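You operate a simulated robot arm through the tools that you are given. There is no shell and no other tool. Be economical: measure what you need, move in short steps, check, and stop when the job is done.

You run a simulated robot arm. Do the job below in one go: nothing can be reset, and whatever is moved stays where it is left.

Task
Scrub the dye crust under the drip grid off the fourth dyer's tray.
Fine: park the grid on the tank lid; pad and grid go back after. Set down upright: green scrub pad. What is to be rubbed or washed off counts as gone when no trace of it is left.

The check looks at the end state, three seconds after you hand in, the way a careful person would. Anything else that was tipped, shoved, dropped, spilled or broken makes it a failure. A push-on lid holds only when it is set on centred and level and pressed home; a screw cap is set on level and turned clockwise until tight.

Robot
A 7-joint arm with a two-finger parallel gripper, fixed in place. Base frame: the origin is at the foot of the arm, x ahead of it, y to its left, z up; the work surface is at about z = 0.92. Readings come in m, rad, newtons and seconds.
With the tool pointing down near the work surface it reaches from about 0.24 to 0.68 m from the base axis. Its first joint turns from -1.152 to 1.152 rad. Payload 2.4 kg.
Tool frame: the origin (TCP) lies between the finger pads and is the grasp point; the fingertips stand 0.03 m ahead of it; z points along the fingers, y is the line along which they close. Largest opening 0.094 m; finger width 0.028, thickness 0.01; the body of the gripper, 0.05 by 0.096 m, starts 0.055 m behind the TCP.
Orientation is that of the tool frame in the base frame, as a unit quaternion [w, x, y, z]. With the fingers straight down and closing along the base's y, the tool's x points along the base's -x, its y along +y and its z along -z.

Tools
- The arm moves only by the tool move_arm. Its argument "steps" is text: rows parted by semicolons, each of 7 numbers parted by spaces: the turn, a rotation vector about the tool's x, y, z in units of 120 degrees (1.0 is 120 degrees), then the shift along the tool's x, y, z in units of 250 mm (1.0 is 250 mm), then the closure in counts, from 0 (fully open) to 255 (shut). In form: wx wy wz x y z gripper; .... A call has 1 to 10 rows; each row is the pose to reach, as a shift and turn from the pose commanded when the call began, along the tool's axes at that moment. A call with a number of a shift or a turn outside -1 to 1 is refused whole. Each row takes 0.2 s and may step no farther than 0.05 m and 0.15 rad from the row before; otherwise, or with a gripper value out of range, the whole call is refused. A pose out of reach is approached as far as the arm can. The call stops where the force on the tool passes 40 N (or 10 N more than at its start, if that is more) or the arm is blocked; 0.2 s more then pass. Each finger travels about 0.153 m/s and halts on what it meets, pressing with about 26 N; the grip force reading is that of the motor and also rises with nothing between the fingers. The clock runs only during rows and for 0.2 s after the last one: add rows that repeat a pose to give the fingers time. It gives the time, the measured TCP pose, the force on the tool (base axes), the opening and the grip force at its end, in the units of the frame above (readings bear some noise), with the torque about the TCP (base axes, N m) and any sound that the robot's microphone picked up, and new pictures: "views" is both (left out), scene, wrist or none.
- Cameras (640 x 400 px; columns grow to the right, rows downward): "scene" is fixed at [0.0518, 0.4857, 1.4486]; the picture's right is [-0.60, -0.80, 0.00], its down [-0.42, 0.31, -0.85] and it looks along [0.68, -0.51, -0.52] (base axes); focal length 335 px, centre (320, 200). "wrist" rides on the gripper at [0.076, 0.014, -0.102] in the tool frame; the picture's right is [-0.18, 0.98, 0.00], its down [-0.75, -0.14, -0.64] and it looks along [-0.63, -0.12, 0.77] (tool axes); focal length 243 px, centre (320, 200). There is no depth. A picture from a camera that has moved, and an enlarged one, comes with that camera's place and axes in the base frame and with its lens.
- zoom(camera, box): a new picture of the part [left, top, right, bottom] of that camera's present view, enlarged. It takes no simulated time.
- close_job(): hands the job in; it is judged then, once.

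Go step by step. Nothing tells you positions but the pictures and the camera data: compare them with the known pose of the tool, close in by small moves and look again before you grip or let go. The budget is 120 turns and 200 pictures, counting those below and the enlarged ones. Unless the task says otherwise, let go and move clear before handing in, and close with one line.

The tools are called after ">>>" as name(argument=value, ...) on one line, values as JSON. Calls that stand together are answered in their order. move_arm: Moves the arm, as the interface text tells. Its arguments: {"type":"object","properties":{"steps":{"type":"string"},"views":{"type":"string","enum":["both","scene","wrist","none"]}},"required":["steps"]} The other tools are called the same way: zoom (camera, box) takes an enlarged picture of a part of a camera's view; close_job () hands the job in.

At the start:

```text
t: 0.0
eef_pos: [0.3412, 0.2595, 1.2761]
tool_rot: [0.0, 0.001, 1.0, 0.001]
contact_force: [0.5, 0.1, 0.0]
ft_torque: [0.0, 0.0, -0.02]
grip_width: 0.094
grasp_force: 0.0
```

scene: 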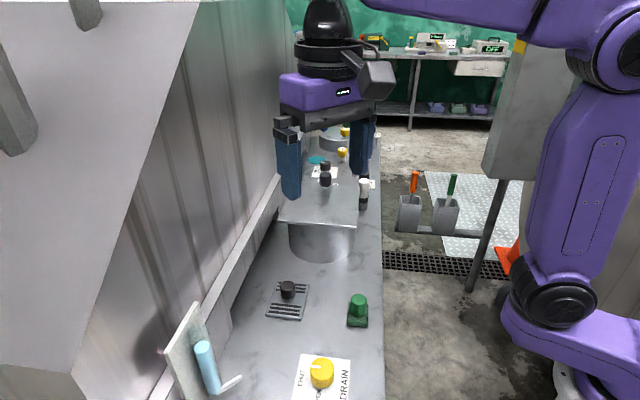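
wrist: 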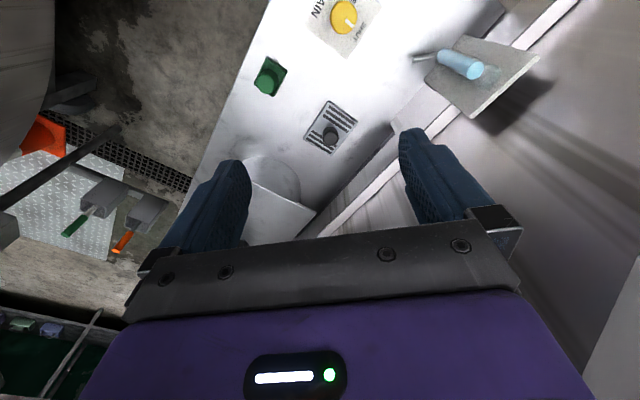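

I see a bench with a small slotted grid with a black knob near (0.47, 0.25), a green knobbed pad near (0.36, 0.16), a raised tank lid beyond, and a DRAIN knob. I'll look closer before moving.

>>> zoom(camera="scene", box=[220, 240, 400, 400])

>>> zoom(camera="scene", box=[260, 110, 400, 270])

>>> zoom(camera="wrist", box=[220, 0, 420, 240])

```text
2.50 times, centred on (310, 320) of scene
camera zoom: at [0.0518, 0.4857, 1.4486], right [-0.6, -0.8, 0.0], down [-0.42, 0.31, -0.85], along [0.68, -0.51, -0.52], focal length 837 px, centre (345, -100)
```

zoom: 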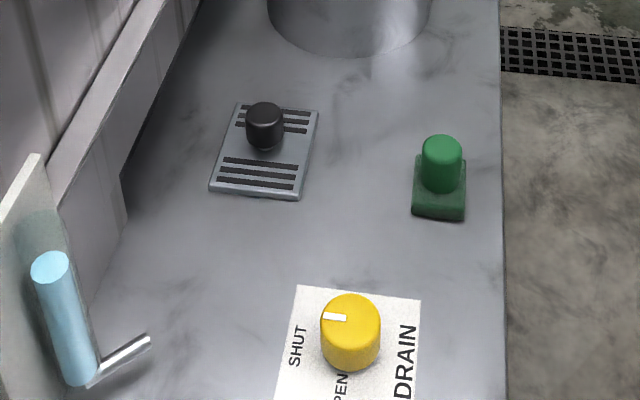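

```text
2.50 times, centred on (330, 190) of scene
camera zoom: at [0.0518, 0.4857, 1.4486], right [-0.6, -0.8, 0.0], down [-0.42, 0.31, -0.85], along [0.68, -0.51, -0.52], focal length 837 px, centre (295, 225)
```

zoom: 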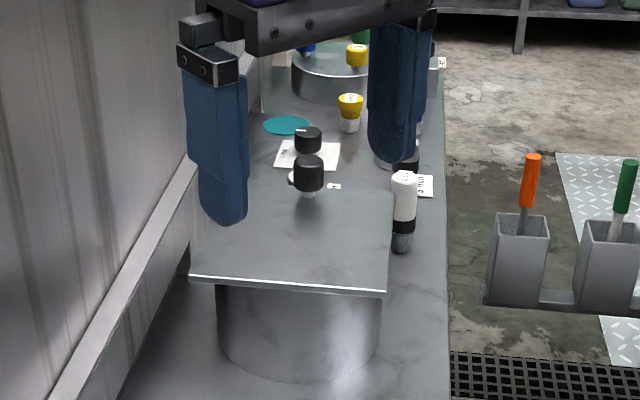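

```text
1.67 times, centred on (320, 120) of wrist
camera zoom: at [0.2639, 0.2724, 1.3789], right [0.18, 0.98, 0.0], down [0.75, -0.14, 0.64], along [0.63, -0.12, -0.77], focal length 404 px, centre (320, 333)
```

zoom: 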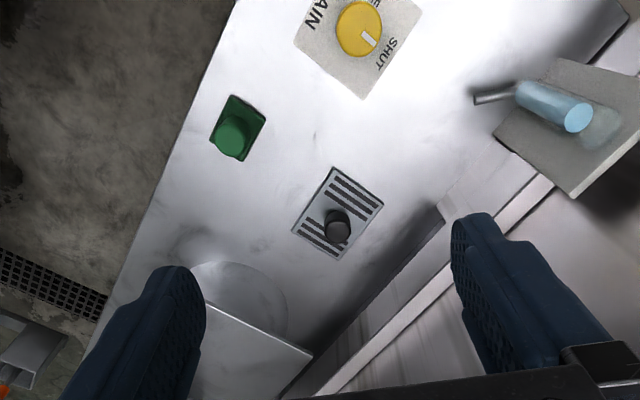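

The grid and pad both have round knobs, and the bench runs at about 45° to the base axes. I'll move above and just short of the grid for a closer look.

>>> move_arm(steps="0 0 0 -0.06 -0.01 0.13 0; 0 0 0 -0.12 -0.02 0.26 0; 0 0 0 -0.18 -0.03 0.39 0; 0 0 0 -0.236 -0.04 0.504 0")

```text
t: 1.0
eef_pos: [0.3988, 0.2479, 1.1511]
tool_rot: [0.0, 0.0, 1.0, -0.001]
contact_force: [0.4, -0.2, 0.3]
ft_torque: [-0.01, 0.04, 0.01]
grip_width: 0.0942
grasp_force: 0.2
camera wrist: at [0.3228, 0.2626, 1.2534], right [0.18, 0.98, 0.0], down [0.75, -0.14, 0.64], along [0.63, -0.12, -0.77], focal length 243 px, centre (320, 200)
```

scene: 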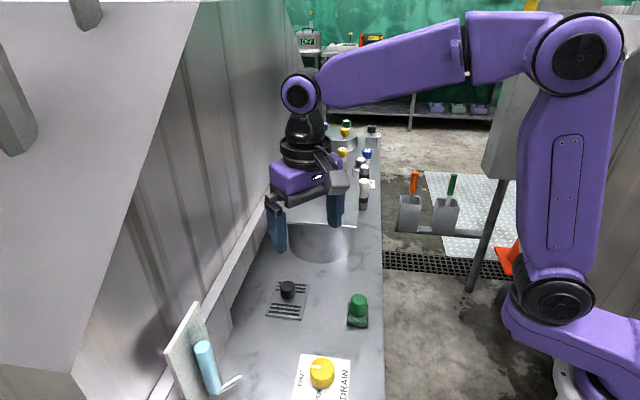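
wrist: 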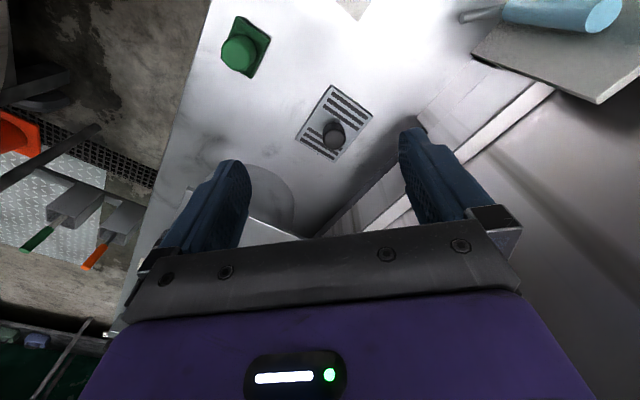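

Grid knob is estimated near (0.453, 0.256) with its top around z 0.97. I'll get closer for refinement.

>>> move_arm(steps="0 0 0 -0.05 0.02 0.18 0; 0 0 0 -0.1 0.03 0.36 0", views="wrist")

>>> zoom(camera="wrist", box=[240, 60, 420, 200])

>>> zoom(camera="scene", box=[220, 180, 400, 340])

```text
t: 1.6
eef_pos: [0.4229, 0.2565, 1.0602]
tool_rot: [0.0, 0.0, 1.0, 0.0]
contact_force: [0.1, -0.6, -1.0]
ft_torque: [0.01, 0.02, 0.01]
grip_width: 0.0941
grasp_force: 0.2
camera wrist: at [0.3466, 0.2694, 1.1635], right [0.18, 0.98, 0.0], down [0.75, -0.14, 0.64], along [0.63, -0.12, -0.77], focal length 243 px, centre (320, 200)
```

wrist: 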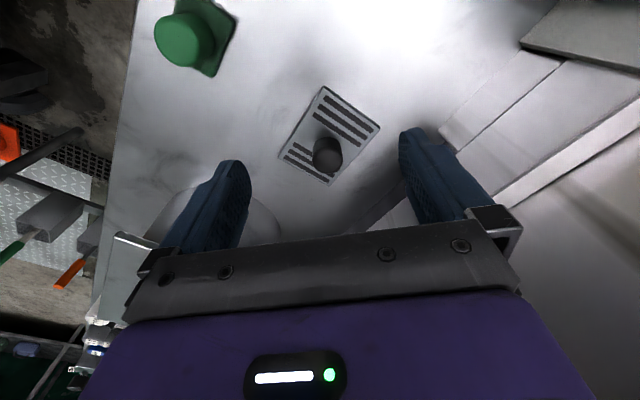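

```text
2.86 times, centred on (330, 130) of wrist
camera zoom: at [0.3466, 0.2694, 1.1635], right [0.18, 0.98, 0.0], down [0.75, -0.14, 0.64], along [0.63, -0.12, -0.77], focal length 693 px, centre (291, 400)
```

zoom: 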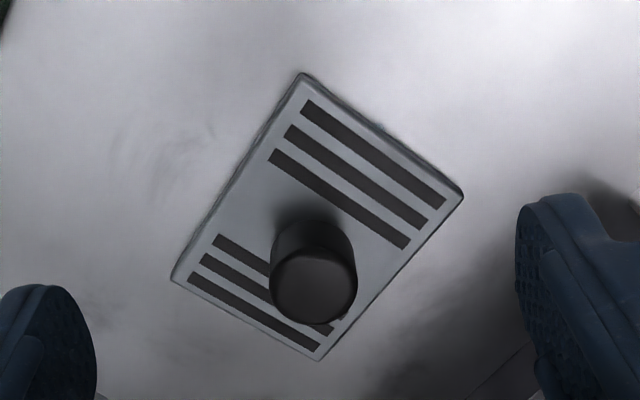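

```text
2.50 times, centred on (310, 260) of scene
camera zoom: at [0.0518, 0.4857, 1.4486], right [-0.6, -0.8, 0.0], down [-0.42, 0.31, -0.85], along [0.68, -0.51, -0.52], focal length 837 px, centre (345, 50)
```

zoom: 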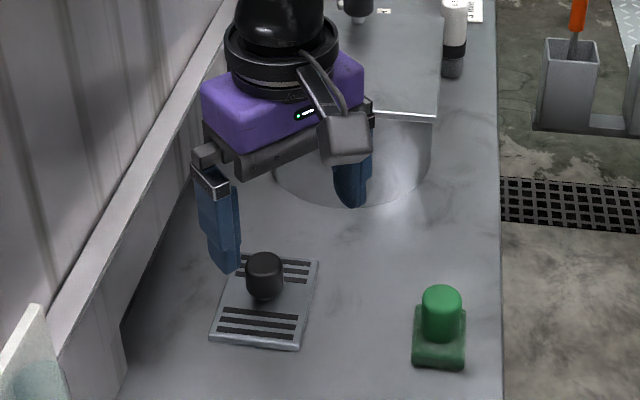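

The plate is about 0.09 × 0.07 m, centred near (0.465, 0.2545), turned 45°; the knob is at its centre with its top near z 0.964. I'll hover above it.

>>> move_arm(steps="0 0 0 -0.08 -0.005 0.1 40; 0 0 0 -0.16 -0.01 0.2 80; 0 0 0 -0.16 -0.01 0.2 80")

>>> zoom(camera="wrist", box=[240, 100, 420, 220])

>>> zoom(camera="scene", box=[220, 200, 380, 330])

```text
t: 2.4
eef_pos: [0.4641, 0.2513, 1.0086]
tool_rot: [0.0, 0.001, 1.0, 0.001]
contact_force: [0.1, 0.3, -0.1]
ft_torque: [-0.01, 0.01, -0.02]
grip_width: 0.0646
grasp_force: 0.1
camera wrist: at [0.3862, 0.2655, 1.1122], right [0.18, 0.98, 0.0], down [0.75, -0.14, 0.64], along [0.63, -0.12, -0.77], focal length 243 px, centre (320, 200)
```

scene: 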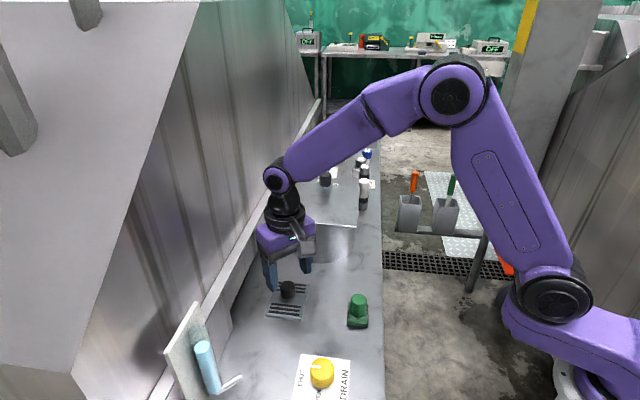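
wrist: 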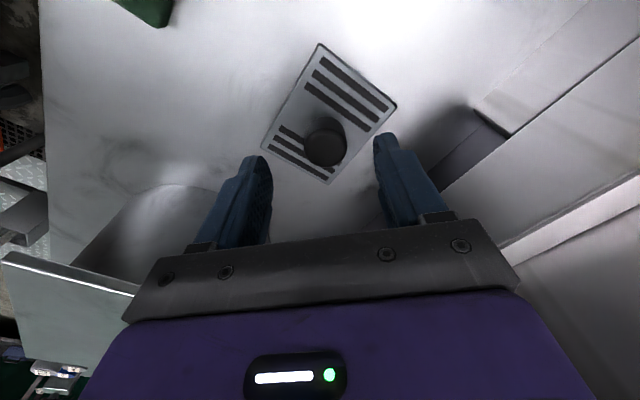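

```text
3.33 times, centred on (330, 160) of wrist
camera zoom: at [0.3862, 0.2655, 1.1122], right [0.18, 0.98, 0.0], down [0.75, -0.14, 0.64], along [0.63, -0.12, -0.77], focal length 809 px, centre (287, 333)
```

zoom: 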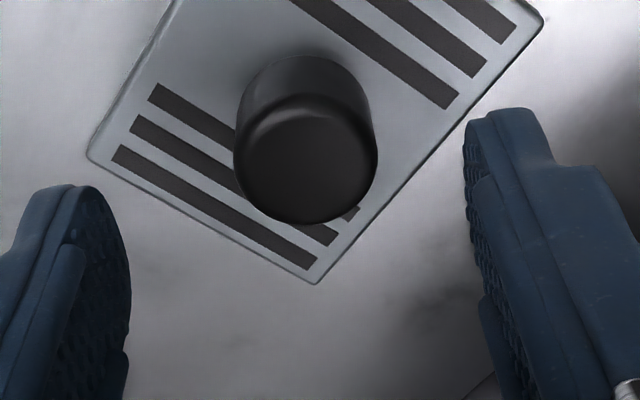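

```text
3.08 times, centred on (300, 265) of scene
camera zoom: at [0.0518, 0.4857, 1.4486], right [-0.6, -0.8, 0.0], down [-0.42, 0.31, -0.85], along [0.68, -0.51, -0.52], focal length 1030 px, centre (382, 0)
```

zoom: 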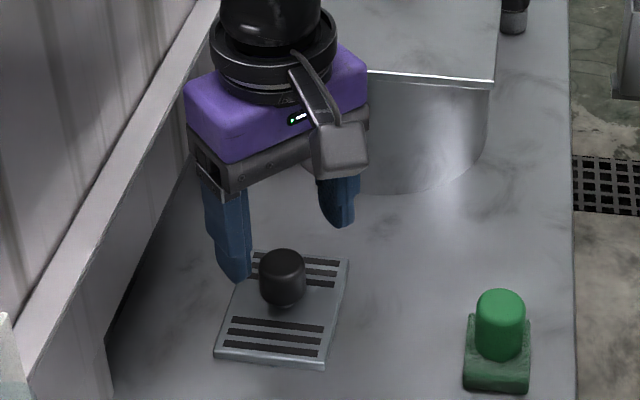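

The knob centre agrees at (0.464, 0.255). I'll descend over it and close.

>>> move_arm(steps="0 0 0 0 0.008 0.1 80; 0 0 0 0 0.008 0.186 80; 0 0 0 0 0.008 0.186 80")

>>> zoom(camera="wrist", box=[240, 100, 420, 220])

>>> zoom(camera="scene", box=[220, 200, 380, 330])

```text
t: 3.2
eef_pos: [0.4654, 0.2534, 0.9619]
tool_rot: [0.001, 0.0, 1.0, 0.0]
contact_force: [-0.3, -0.2, -0.7]
ft_torque: [-0.04, -0.03, 0.01]
grip_width: 0.0644
grasp_force: 0.1
camera wrist: at [0.3878, 0.2682, 1.0659], right [0.18, 0.98, 0.0], down [0.75, -0.14, 0.64], along [0.63, -0.12, -0.77], focal length 243 px, centre (320, 200)
```

scene: 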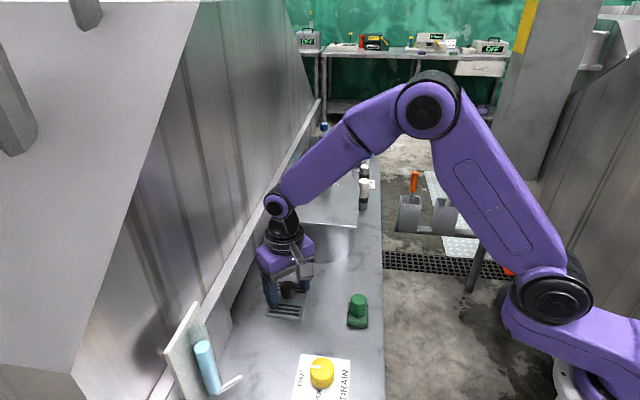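
wrist: 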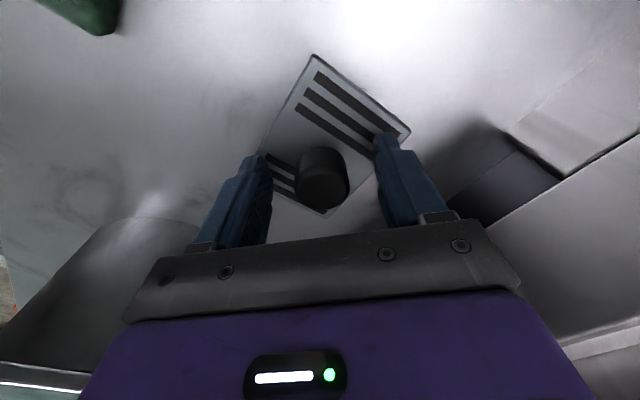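

```text
3.33 times, centred on (330, 160) of wrist
camera zoom: at [0.3878, 0.2682, 1.0659], right [0.18, 0.98, 0.0], down [0.75, -0.14, 0.64], along [0.63, -0.12, -0.77], focal length 809 px, centre (287, 333)
```

zoom: 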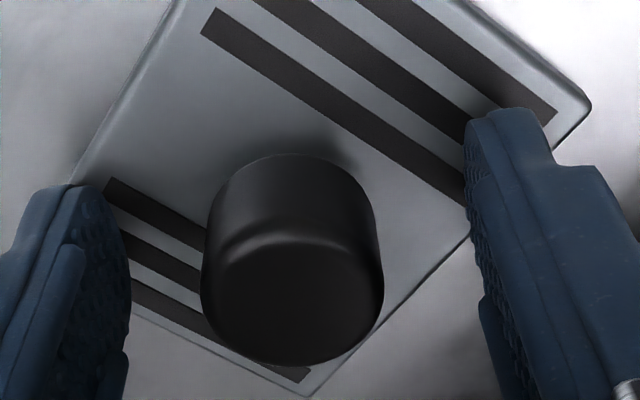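

```text
3.08 times, centred on (300, 265) of scene
camera zoom: at [0.0518, 0.4857, 1.4486], right [-0.6, -0.8, 0.0], down [-0.42, 0.31, -0.85], along [0.68, -0.51, -0.52], focal length 1030 px, centre (382, 0)
```

zoom: 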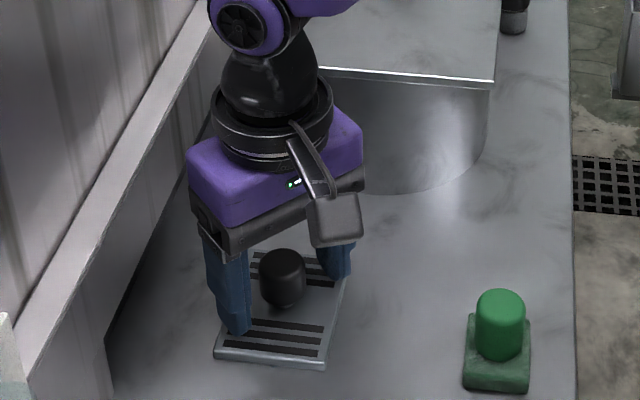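

The knob sits between the fingers, well centred. Closing now.

>>> move_arm(steps="0 0 0 0 0.003 0 140; 0 0 0 0 0.003 0 220; 0 0 0 0 0.003 0 220; 0 0 0 0 0.003 0 220", views="none")

>>> move_arm(steps="0 0 0 0 0 -0.04 220; 0 0 0 0 0 -0.12 220; 0 0 0 0 0 -0.28 220; 0 0 0 0 0 -0.44 220; 0 0 0 0 0 -0.5 220")

```text
t: 4.2
eef_pos: [0.4661, 0.2556, 0.9623]
tool_rot: [0.001, 0.0, 1.0, -0.001]
contact_force: [0.0, 0.3, -0.2]
ft_torque: [0.02, 0.01, 0.02]
grip_width: 0.029
grasp_force: 26.7
```

```text
t: 5.4
eef_pos: [0.4653, 0.2571, 1.0882]
tool_rot: [0.0, 0.0, 1.0, 0.001]
contact_force: [-0.1, -0.2, -1.1]
ft_torque: [0.0, 0.0, 0.0]
grip_width: 0.0287
grasp_force: 26.3
camera wrist: at [0.3885, 0.2705, 1.192], right [0.18, 0.98, 0.0], down [0.75, -0.14, 0.64], along [0.63, -0.12, -0.77], focal length 243 px, centre (320, 200)
```

scene: 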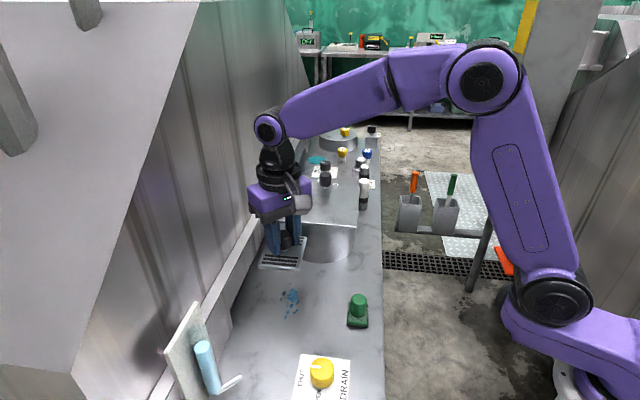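
wrist: 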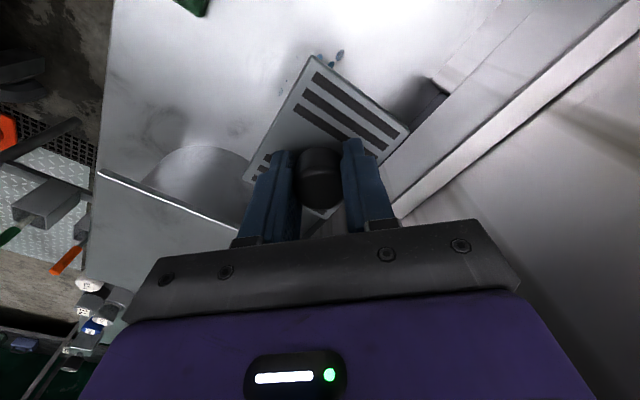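

The grid is lifted and a blue crust shows beneath. Now I'll measure the tank lid.

>>> zoom(camera="scene", box=[270, 120, 390, 270])

>>> zoom(camera="scene", box=[240, 260, 340, 340])

>>> zoom(camera="wrist", box=[50, 120, 290, 300])

```text
2.67 times, centred on (330, 195) of scene
camera zoom: at [0.0518, 0.4858, 1.4486], right [-0.6, -0.8, 0.0], down [-0.42, 0.31, -0.85], along [0.68, -0.51, -0.52], focal length 893 px, centre (293, 213)
```

zoom: 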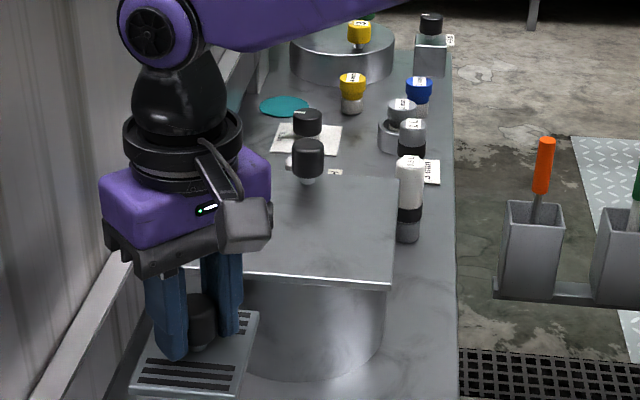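

```text
5.00 times, centred on (290, 300) of scene
camera zoom: at [0.0518, 0.4858, 1.4486], right [-0.6, -0.8, 0.0], down [-0.42, 0.31, -0.85], along [0.68, -0.51, -0.52], focal length 1674 px, centre (470, -300)
```

zoom: 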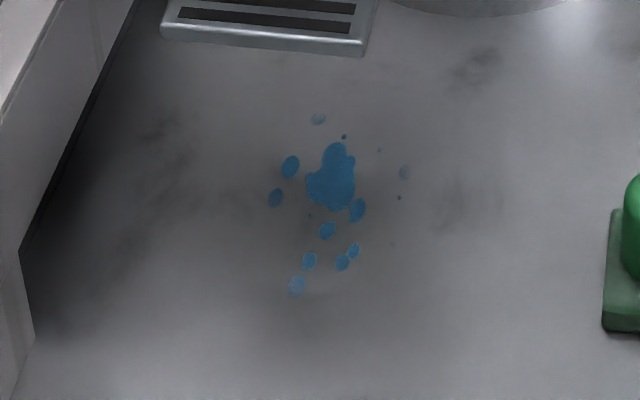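

```text
2.22 times, centred on (170, 210) of wrist
camera zoom: at [0.3885, 0.2705, 1.192], right [0.18, 0.98, 0.0], down [0.75, -0.14, 0.64], along [0.63, -0.12, -0.77], focal length 539 px, centre (653, 178)
```

zoom: 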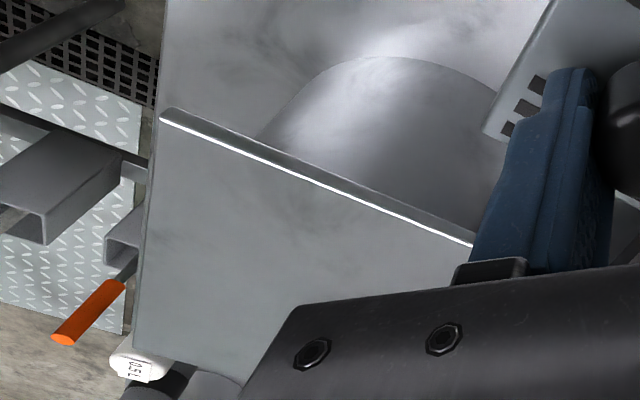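

Lid top appears near z 1.03, about 0.175 m square, centred near (0.589, 0.076). I'll check the black knob at its rear edge and whether the lid is free.

>>> zoom(camera="scene", box=[305, 150, 365, 200])

>>> move_arm(steps="0 0 0 0 -0.12 -0.1 220; 0 0 0 0 -0.28 -0.2 220; 0 0 0 0 -0.44 -0.24 220")

```text
8.00 times, centred on (335, 175) of scene
camera zoom: at [0.0518, 0.4858, 1.4486], right [-0.6, -0.8, 0.0], down [-0.42, 0.31, -0.85], along [0.68, -0.51, -0.52], focal length 2679 px, centre (200, 400)
```

zoom: 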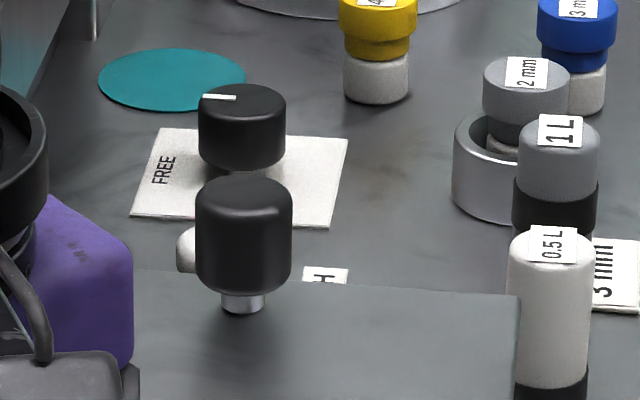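

```text
t: 6.2
eef_pos: [0.464, 0.146, 1.1482]
tool_rot: [0.0, -0.001, 1.0, -0.001]
contact_force: [0.2, -0.8, -1.5]
ft_torque: [0.0, 0.03, -0.01]
grip_width: 0.0288
grasp_force: 25.9
camera wrist: at [0.3878, 0.1609, 1.2525], right [0.18, 0.98, 0.0], down [0.75, -0.14, 0.64], along [0.63, -0.12, -0.77], focal length 243 px, centre (320, 200)
```

scene: 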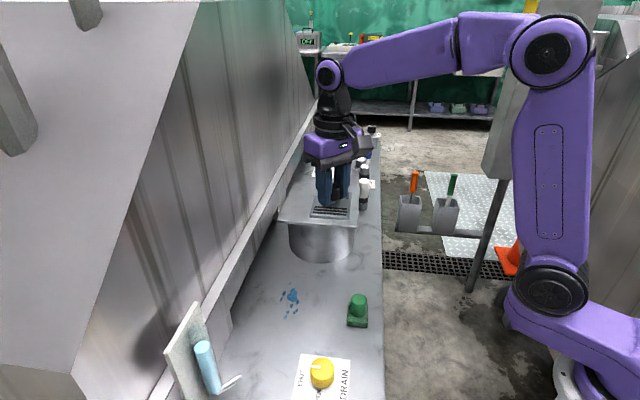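
wrist: 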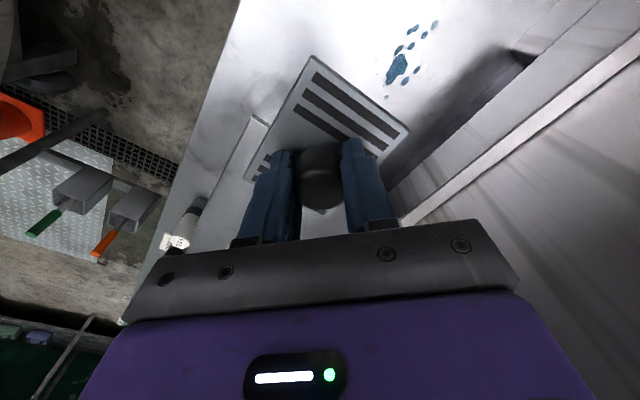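

The handle knob is at the lid's rear edge, so I'll set the grid on the front half, around (0.564, 0.10). Moving above that spot.

>>> move_arm(steps="0 0 0 -0.14 -0.06 0 220; 0 0 0 -0.27 -0.12 0 220; 0 0 0 -0.398 -0.186 0.04 220; 0 0 0 -0.398 -0.186 0.13 220; 0 0 0 -0.398 -0.186 0.13 220")

>>> zoom(camera="scene", box=[270, 140, 390, 260])

>>> zoom(camera="wrist", box=[200, 20, 440, 220])

```text
t: 7.4
eef_pos: [0.5651, 0.0981, 1.1148]
tool_rot: [0.0, -0.001, 1.0, 0.0]
contact_force: [-0.4, 0.4, 0.3]
ft_torque: [0.02, 0.02, 0.05]
grip_width: 0.029
grasp_force: 26.3
camera wrist: at [0.4885, 0.1126, 1.218], right [0.18, 0.98, 0.0], down [0.75, -0.14, 0.64], along [0.63, -0.12, -0.77], focal length 243 px, centre (320, 200)
```

scene: 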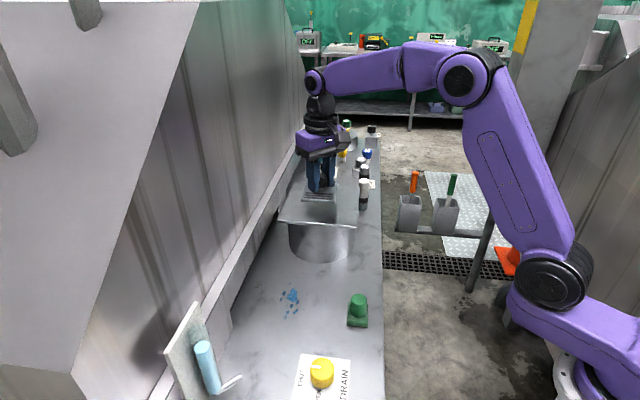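
wrist: 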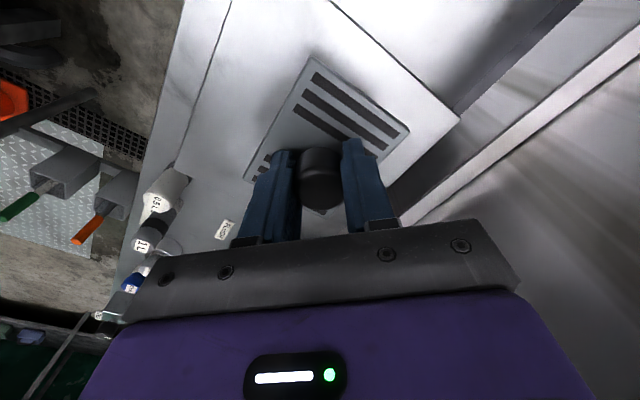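

```text
3.33 times, centred on (330, 200) of scene
camera zoom: at [0.0518, 0.4857, 1.4486], right [-0.6, -0.8, 0.0], down [-0.42, 0.31, -0.85], along [0.68, -0.51, -0.52], focal length 1116 px, centre (287, 200)
```

zoom: 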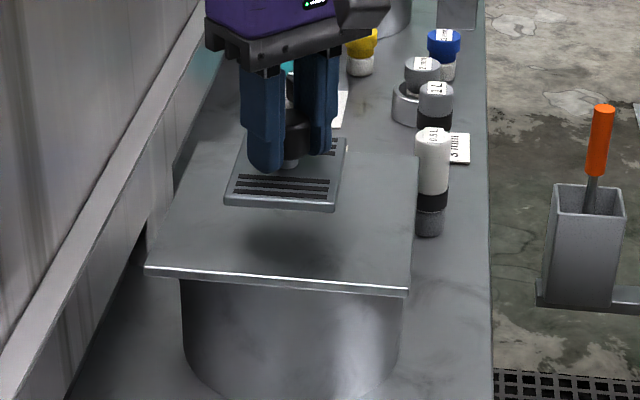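

```text
2.00 times, centred on (320, 120) of wrist
camera zoom: at [0.4885, 0.1126, 1.218], right [0.18, 0.98, 0.0], down [0.75, -0.14, 0.64], along [0.63, -0.12, -0.77], focal length 485 px, centre (320, 360)
```

zoom: 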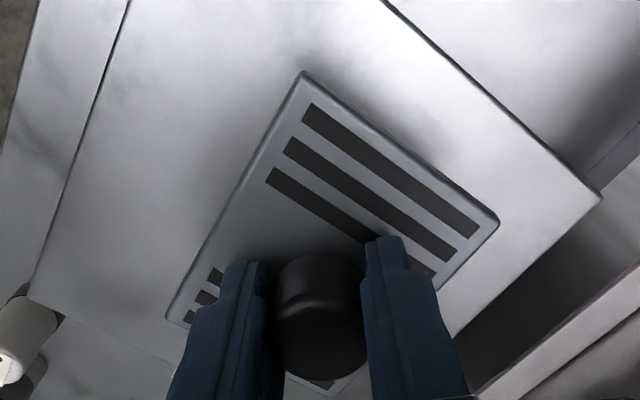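

The grid is over the lid's front half. Descending slowly to feel the lid.

>>> move_arm(steps="0 0 0 0 0 0.05 220; 0 0 0 0 0 0.09 220; 0 0 0 0 0 0.1 220; 0 0 0 0 0 0.1 220", views="scene")

>>> zoom(camera="scene", box=[270, 140, 390, 260])

```text
t: 8.4
eef_pos: [0.5655, 0.0989, 1.0902]
tool_rot: [0.0, 0.0, 1.0, 0.001]
contact_force: [0.1, 0.0, -1.0]
ft_torque: [0.0, 0.02, -0.01]
grip_width: 0.0287
grasp_force: 26.6
```

scene: 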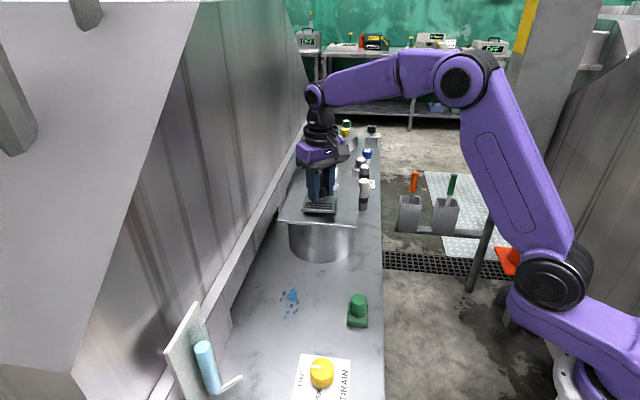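

```text
3.33 times, centred on (330, 200) of scene
camera zoom: at [0.0518, 0.4857, 1.4486], right [-0.6, -0.8, 0.0], down [-0.42, 0.31, -0.85], along [0.68, -0.51, -0.52], focal length 1116 px, centre (287, 200)
```

zoom: 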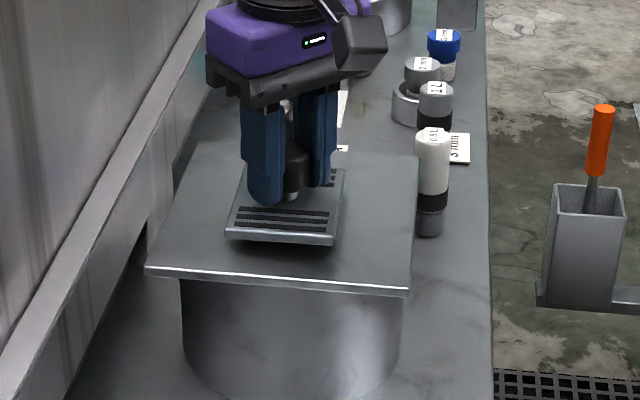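

A small gap remains; going down in 2 mm steps.

>>> move_arm(steps="0 0 0 0 0 0.008 220; 0 0 0 0 0 0.016 220; 0 0 0 0 0 0.024 220; 0 0 0 0 0 0.024 220", views="none")

>>> zoom(camera="scene", box=[290, 180, 350, 220])

```text
t: 9.4
eef_pos: [0.5648, 0.0997, 1.0839]
tool_rot: [0.0, 0.001, 1.0, 0.0]
contact_force: [-0.2, 0.0, -1.8]
ft_torque: [-0.02, 0.01, -0.02]
grip_width: 0.0286
grasp_force: 26.4
```

```text
10.00 times, centred on (320, 200) of scene
camera zoom: at [0.0518, 0.4857, 1.4486], right [-0.6, -0.8, 0.0], down [-0.42, 0.31, -0.85], along [0.68, -0.51, -0.52], focal length 3348 px, centre (320, 200)
```

zoom: 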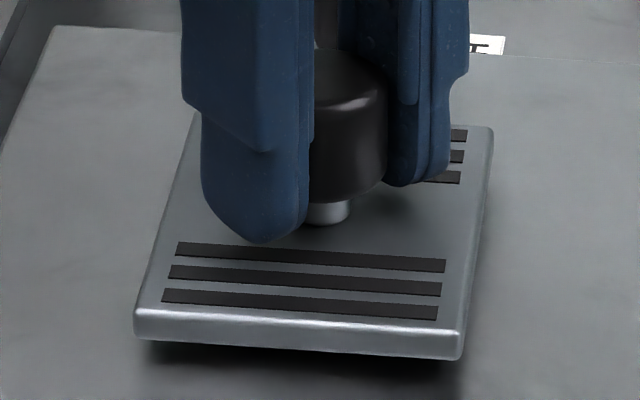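

Almost down, and the stance is level. Continuing with 1–2 mm steps.

>>> move_arm(steps="0 0 0 0 0 0.006 220; 0 0 0 0 0 0.012 220; 0 0 0 0 0 0.012 220", views="none")

>>> zoom(camera="scene", box=[290, 180, 350, 220])

```text
t: 10.2
eef_pos: [0.5641, 0.1002, 1.0815]
tool_rot: [0.0, 0.0, 1.0, 0.0]
contact_force: [-0.1, 0.0, -0.7]
ft_torque: [-0.02, 0.03, -0.01]
grip_width: 0.0287
grasp_force: 26.2
```

```text
10.00 times, centred on (320, 200) of scene
camera zoom: at [0.0518, 0.4857, 1.4486], right [-0.6, -0.8, 0.0], down [-0.42, 0.31, -0.85], along [0.68, -0.51, -0.52], focal length 3348 px, centre (320, 200)
```

zoom: 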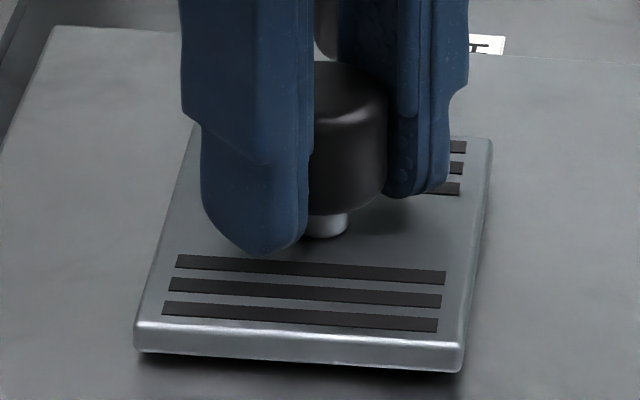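

>>> move_arm(steps="0 0 0 0 0 0.006 220; 0 0 0 0 0 0.012 220; 0 0 0 0 0 0.012 220", views="none")

>>> zoom(camera="scene", box=[290, 185, 350, 225])

```text
t: 11.0
eef_pos: [0.5645, 0.1008, 1.0781]
tool_rot: [0.001, 0.001, 1.0, -0.001]
contact_force: [0.0, -0.2, -0.3]
ft_torque: [-0.02, 0.01, 0.0]
grip_width: 0.0287
grasp_force: 25.5
```

```text
10.00 times, centred on (320, 205) of scene
camera zoom: at [0.0518, 0.4858, 1.4486], right [-0.6, -0.8, 0.0], down [-0.42, 0.31, -0.85], along [0.68, -0.51, -0.52], focal length 3348 px, centre (320, 150)
```

zoom: 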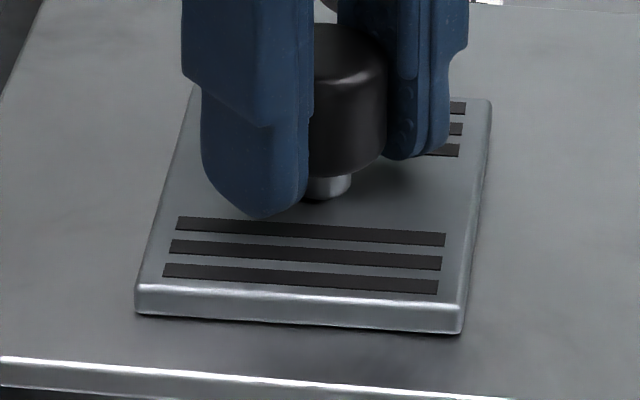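

>>> move_arm(steps="0 0 0 0 0 0.004 220; 0 0 0 0 0 0.008 220; 0 0 0 0 0 0.008 220", views="none")

>>> zoom(camera="scene", box=[290, 185, 350, 225])

```text
t: 11.8
eef_pos: [0.5643, 0.1, 1.0779]
tool_rot: [0.002, 0.0, 1.0, 0.0]
contact_force: [-1.7, 2.1, 21.5]
ft_torque: [-0.21, 0.2, -0.15]
grip_width: 0.0288
grasp_force: 26.1
```

```text
10.00 times, centred on (320, 205) of scene
camera zoom: at [0.0513, 0.4857, 1.4486], right [-0.6, -0.8, 0.0], down [-0.42, 0.31, -0.85], along [0.68, -0.51, -0.52], focal length 3348 px, centre (320, 150)
```

zoom: 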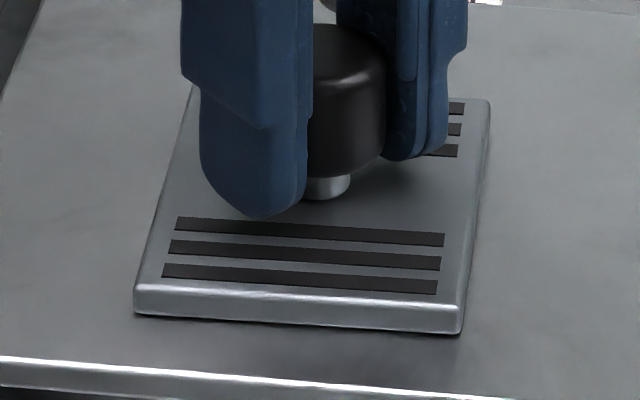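

Contact with the lid (21 N). I'll ease up 1 mm, open, and rise.

>>> move_arm(steps="0 0 0 0 0 -0.004 220; 0 0 0 0 0 -0.004 150; 0 0 0 0 0 -0.004 100; 0 0 0 0 0 -0.004 100; 0 0 0 0 0 -0.08 100; 0 0 0 0 0 -0.24 100; 0 0 0 0 0 -0.4 100")

>>> zoom(camera="scene", box=[270, 140, 390, 260])

```text
t: 13.4
eef_pos: [0.5648, 0.0991, 1.1759]
tool_rot: [0.001, 0.001, 1.0, 0.0]
contact_force: [-0.1, 0.3, 0.2]
ft_torque: [0.01, 0.0, -0.02]
grip_width: 0.0572
grasp_force: 0.0
camera wrist: at [0.4878, 0.1134, 1.2804], right [0.18, 0.98, 0.0], down [0.75, -0.14, 0.64], along [0.63, -0.12, -0.77], focal length 243 px, centre (320, 200)
```

scene: 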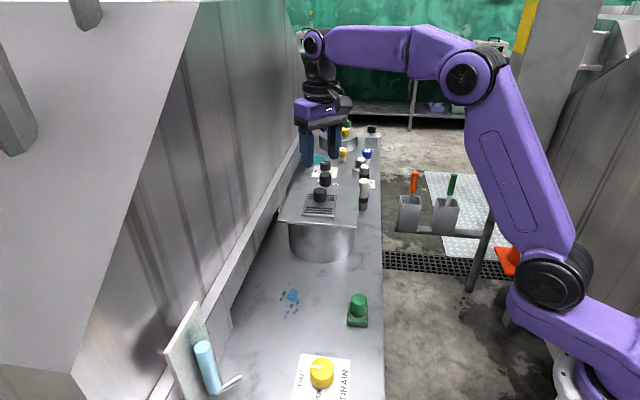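
wrist: 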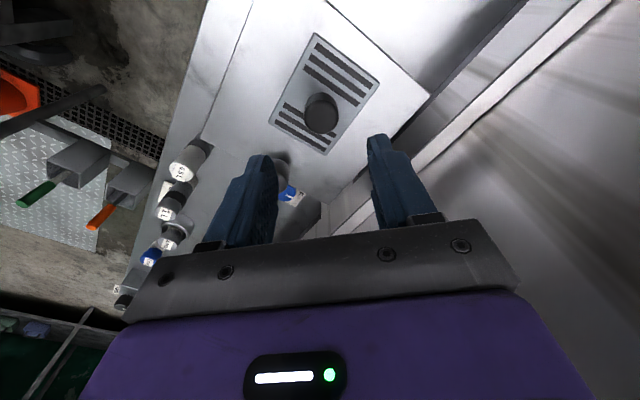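

```text
3.33 times, centred on (330, 200) of scene
camera zoom: at [0.0518, 0.4857, 1.4486], right [-0.6, -0.8, 0.0], down [-0.42, 0.31, -0.85], along [0.68, -0.51, -0.52], focal length 1116 px, centre (287, 200)
```

zoom: 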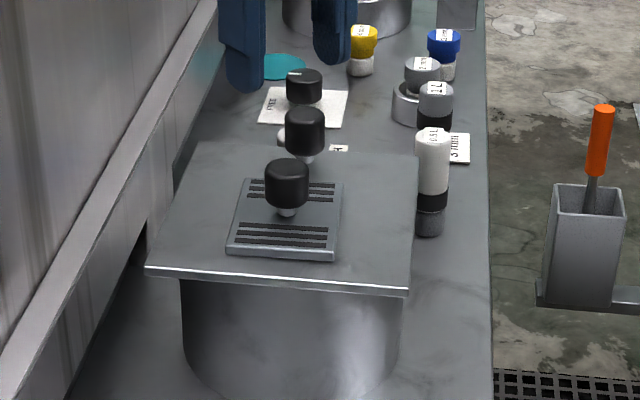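

Grid is parked securely on the lid. Next: the green pad near (0.357, 0.166); I'll go hover short of it to look.

>>> move_arm(steps="0 0 0 0.16 0.04 0 60; 0 0 0 0.32 0.08 0 60; 0 0 0 0.48 0.12 0 60; 0 0 0 0.64 0.16 0 60; 0 0 0 0.8 0.2 0 60; 0 0 0 0.96 0.25 0.08 60; 0 0 0 0.98 0.26 0.24 60; 0 0 0 0.98 0.26 0.4 60; 0 0 0 0.98 0.26 0.4 60")

>>> zoom(camera="wrist", box=[240, 60, 420, 200])

```text
t: 15.4
eef_pos: [0.3198, 0.1655, 1.0773]
tool_rot: [0.001, 0.0, 1.0, 0.0]
contact_force: [-0.4, 0.1, -0.4]
ft_torque: [0.01, -0.01, 0.02]
grip_width: 0.0718
grasp_force: 0.1
camera wrist: at [0.2417, 0.1801, 1.1812], right [0.18, 0.98, 0.0], down [0.75, -0.14, 0.64], along [0.63, -0.12, -0.77], focal length 243 px, centre (320, 200)
```

scene: 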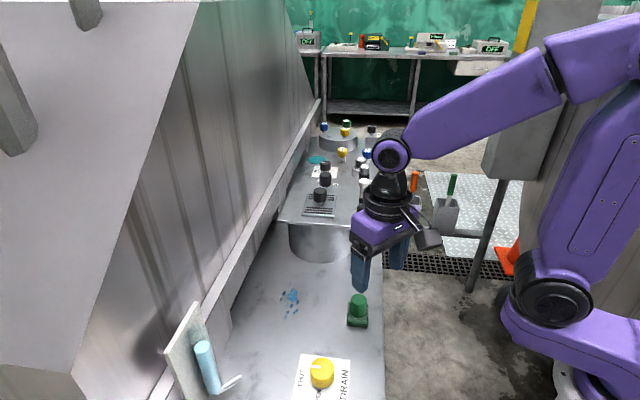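
wrist: 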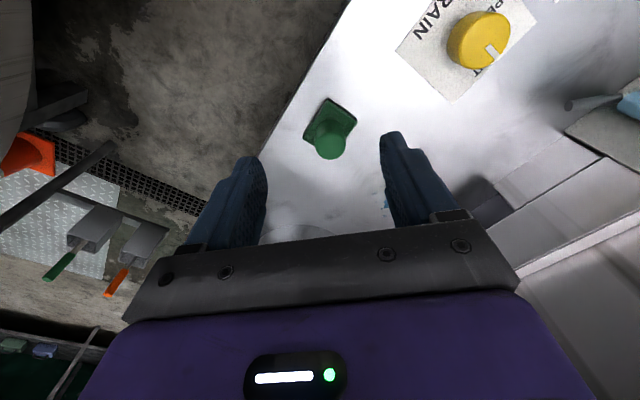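

```text
2.86 times, centred on (330, 130) of wrist
camera zoom: at [0.2417, 0.1801, 1.1812], right [0.18, 0.98, 0.0], down [0.75, -0.14, 0.64], along [0.63, -0.12, -0.77], focal length 693 px, centre (291, 400)
```

zoom: 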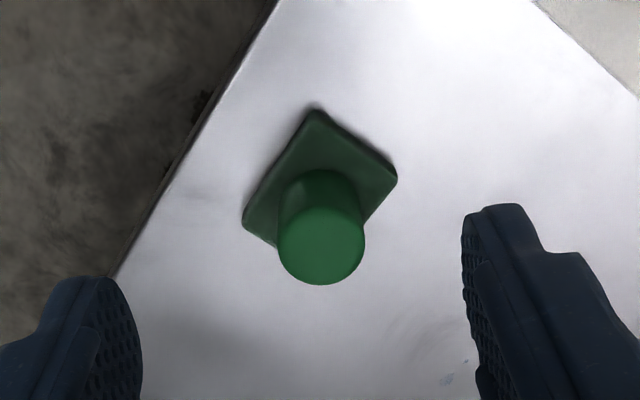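

Pad is about 0.05 × 0.038 m, centred near (0.352, 0.169), knob top at z ~0.968. I'll move over it.

>>> move_arm(steps="0 0 0 -0.065 0.01 0.1 60; 0 0 0 -0.13 0.018 0.25 80; 0 0 0 -0.13 0.018 0.31 80; 0 0 0 -0.13 0.018 0.31 80", views="none")

>>> zoom(camera="wrist", box=[240, 100, 420, 220])

>>> zoom(camera="scene", box=[300, 240, 420, 340])

```text
t: 16.4
eef_pos: [0.3519, 0.1702, 0.9998]
tool_rot: [0.0, 0.0, 1.0, 0.0]
contact_force: [-0.2, -0.4, 0.3]
ft_torque: [0.01, 0.01, 0.0]
grip_width: 0.0645
grasp_force: 0.0
```

```text
3.33 times, centred on (330, 160) of wrist
camera zoom: at [0.2746, 0.1843, 1.1024], right [0.18, 0.98, 0.0], down [0.75, -0.14, 0.64], along [0.63, -0.12, -0.77], focal length 809 px, centre (287, 333)
```

zoom: 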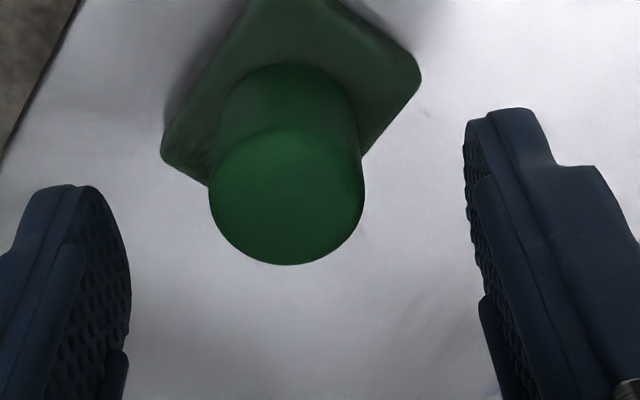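

```text
4.00 times, centred on (360, 290) of scene
camera zoom: at [0.0518, 0.4857, 1.4486], right [-0.6, -0.8, 0.0], down [-0.42, 0.31, -0.85], along [0.68, -0.51, -0.52], focal length 1339 px, centre (160, -160)
```

zoom: 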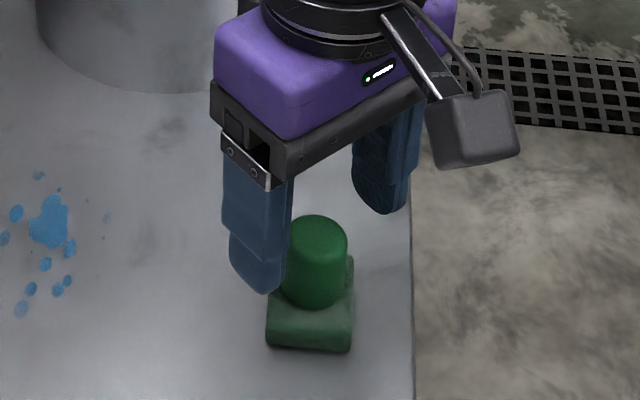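

Well aligned. Descending and gripping the pad's knob.

>>> move_arm(steps="0 0 0 0 -0.002 0.08 80; 0 0 0 0 -0.002 0.128 80; 0 0 0 0 -0.002 0.128 80; 0 0 0 0 -0.002 0.128 150; 0 0 0 0 -0.002 0.128 220; 0 0 0 0 -0.002 0.128 220; 0 0 0 0 -0.002 0.128 220")

>>> zoom(camera="scene", box=[300, 240, 420, 340])

```text
t: 18.0
eef_pos: [0.3527, 0.17, 0.9671]
tool_rot: [0.001, 0.0, 1.0, 0.001]
contact_force: [0.3, -0.1, 0.0]
ft_torque: [-0.02, 0.01, 0.04]
grip_width: 0.0284
grasp_force: 25.8
camera wrist: at [0.2745, 0.1832, 1.0713], right [0.18, 0.98, 0.0], down [0.75, -0.14, 0.64], along [0.63, -0.12, -0.77], focal length 243 px, centre (320, 200)
```

scene: 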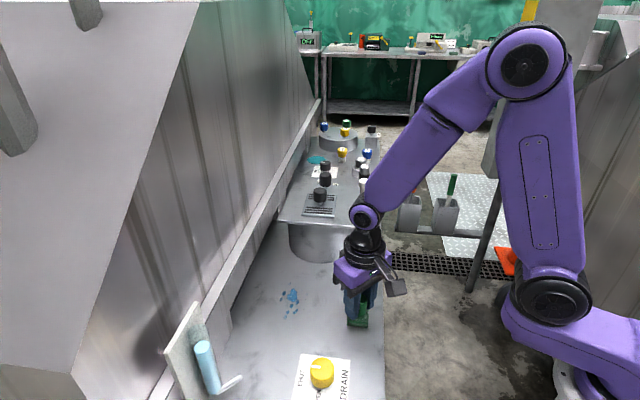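
wrist: 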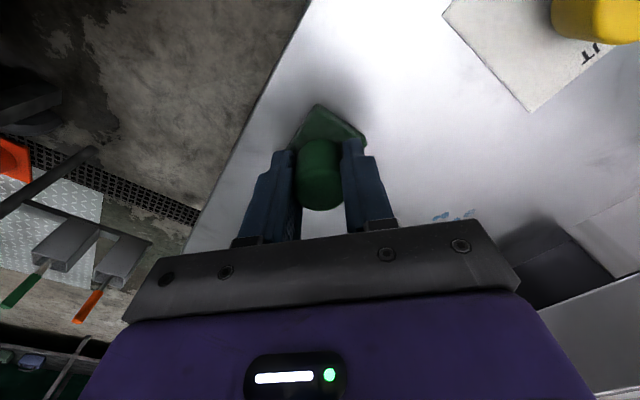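

```text
4.00 times, centred on (360, 290) of scene
camera zoom: at [0.0518, 0.4857, 1.4486], right [-0.6, -0.8, 0.0], down [-0.42, 0.31, -0.85], along [0.68, -0.51, -0.52], focal length 1339 px, centre (160, -160)
```

zoom: 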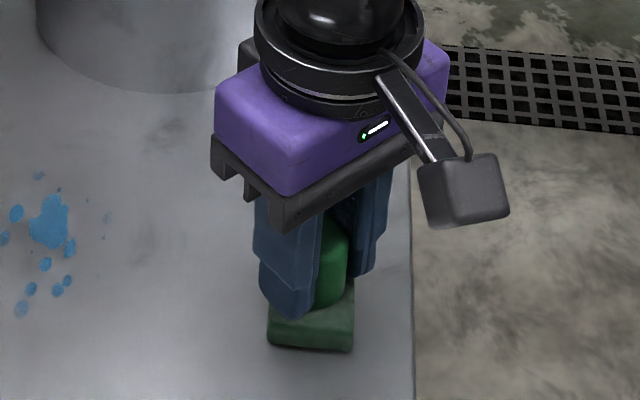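

Pad gripped at home (0.352, 0.169, TCP z 0.968). I'll lift it 3 cm and carry it over the crust.

>>> move_arm(steps="0 0 0 0 0 -0.08 220; 0 0 0 0 0 -0.16 220; 0 0 0 -0.1 0.13 -0.16 220; 0 0 0 -0.2 0.26 -0.16 220; 0 0 0 -0.3 0.39 -0.16 220; 0 0 0 -0.352 0.44 -0.1 220; 0 0 0 -0.352 0.44 -0.04 220; 0 0 0 -0.352 0.44 -0.04 220")

>>> zoom(camera="scene", box=[220, 220, 340, 340])

```text
t: 19.8
eef_pos: [0.4392, 0.2799, 0.9767]
tool_rot: [0.0, 0.0, 1.0, -0.001]
contact_force: [0.1, -1.1, -0.3]
ft_torque: [-0.03, -0.03, 0.02]
grip_width: 0.0282
grasp_force: 26.0
camera wrist: at [0.363, 0.2935, 1.0797], right [0.18, 0.98, 0.0], down [0.75, -0.14, 0.64], along [0.63, -0.12, -0.77], focal length 243 px, centre (320, 200)
```

scene: 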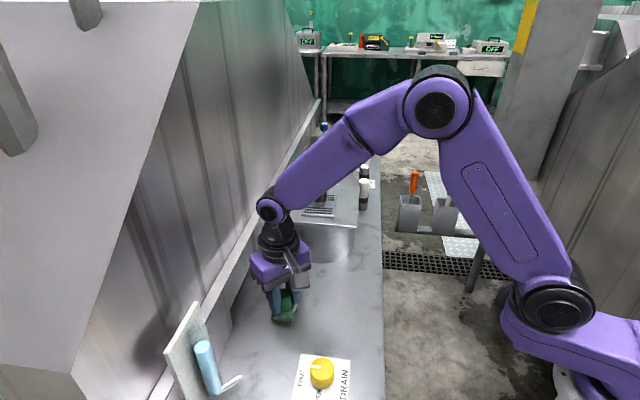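
wrist: 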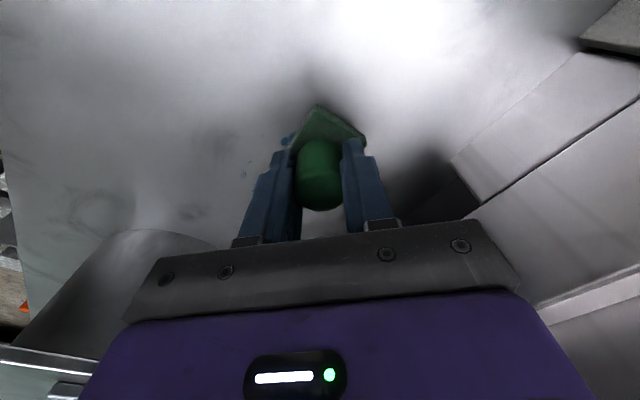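

```text
3.33 times, centred on (280, 280) of scene
camera zoom: at [0.0518, 0.4858, 1.4486], right [-0.6, -0.8, 0.0], down [-0.42, 0.31, -0.85], along [0.68, -0.51, -0.52], focal length 1116 px, centre (453, -67)
```

zoom: 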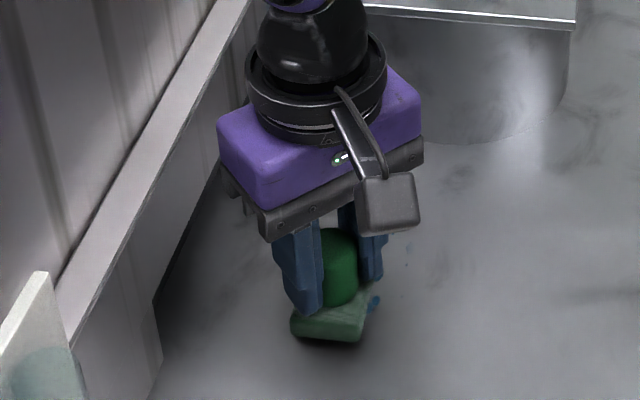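

The pad looks possibly a bit rotated in the grip; checking.

>>> zoom(camera="scene", box=[260, 270, 320, 330])

>>> zoom(camera="wrist", box=[240, 80, 400, 220])

```text
6.67 times, centred on (290, 300) of scene
camera zoom: at [0.0518, 0.4858, 1.4486], right [-0.6, -0.8, 0.0], down [-0.42, 0.31, -0.85], along [0.68, -0.51, -0.52], focal length 2232 px, centre (520, -467)
```

zoom: 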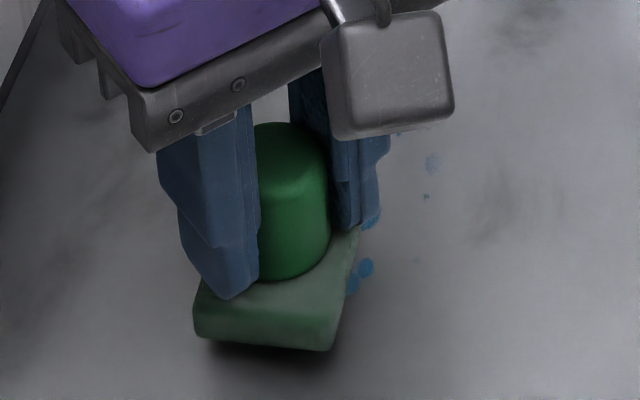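

```text
2.86 times, centred on (320, 150) of wrist
camera zoom: at [0.363, 0.2935, 1.0797], right [0.18, 0.98, 0.0], down [0.75, -0.14, 0.64], along [0.63, -0.12, -0.77], focal length 693 px, centre (320, 343)
```

zoom: 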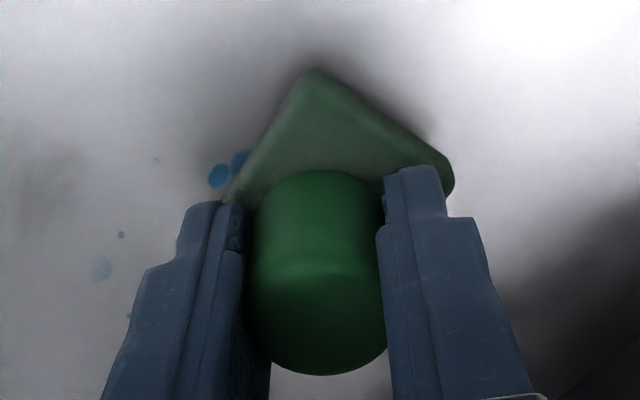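

Pad is level. Lowering to contact.

>>> move_arm(steps="0 0 0 0 0 0.02 220; 0 0 0 0 0 0.036 220; 0 0 0 0 0 0.044 220; 0 0 0 0 0 0.044 220", views="none")

```text
t: 20.8
eef_pos: [0.4401, 0.2786, 0.967]
tool_rot: [0.002, 0.0, 1.0, 0.0]
contact_force: [-3.7, -2.3, 25.6]
ft_torque: [-0.21, 0.19, -0.07]
grip_width: 0.0282
grasp_force: 25.7
```

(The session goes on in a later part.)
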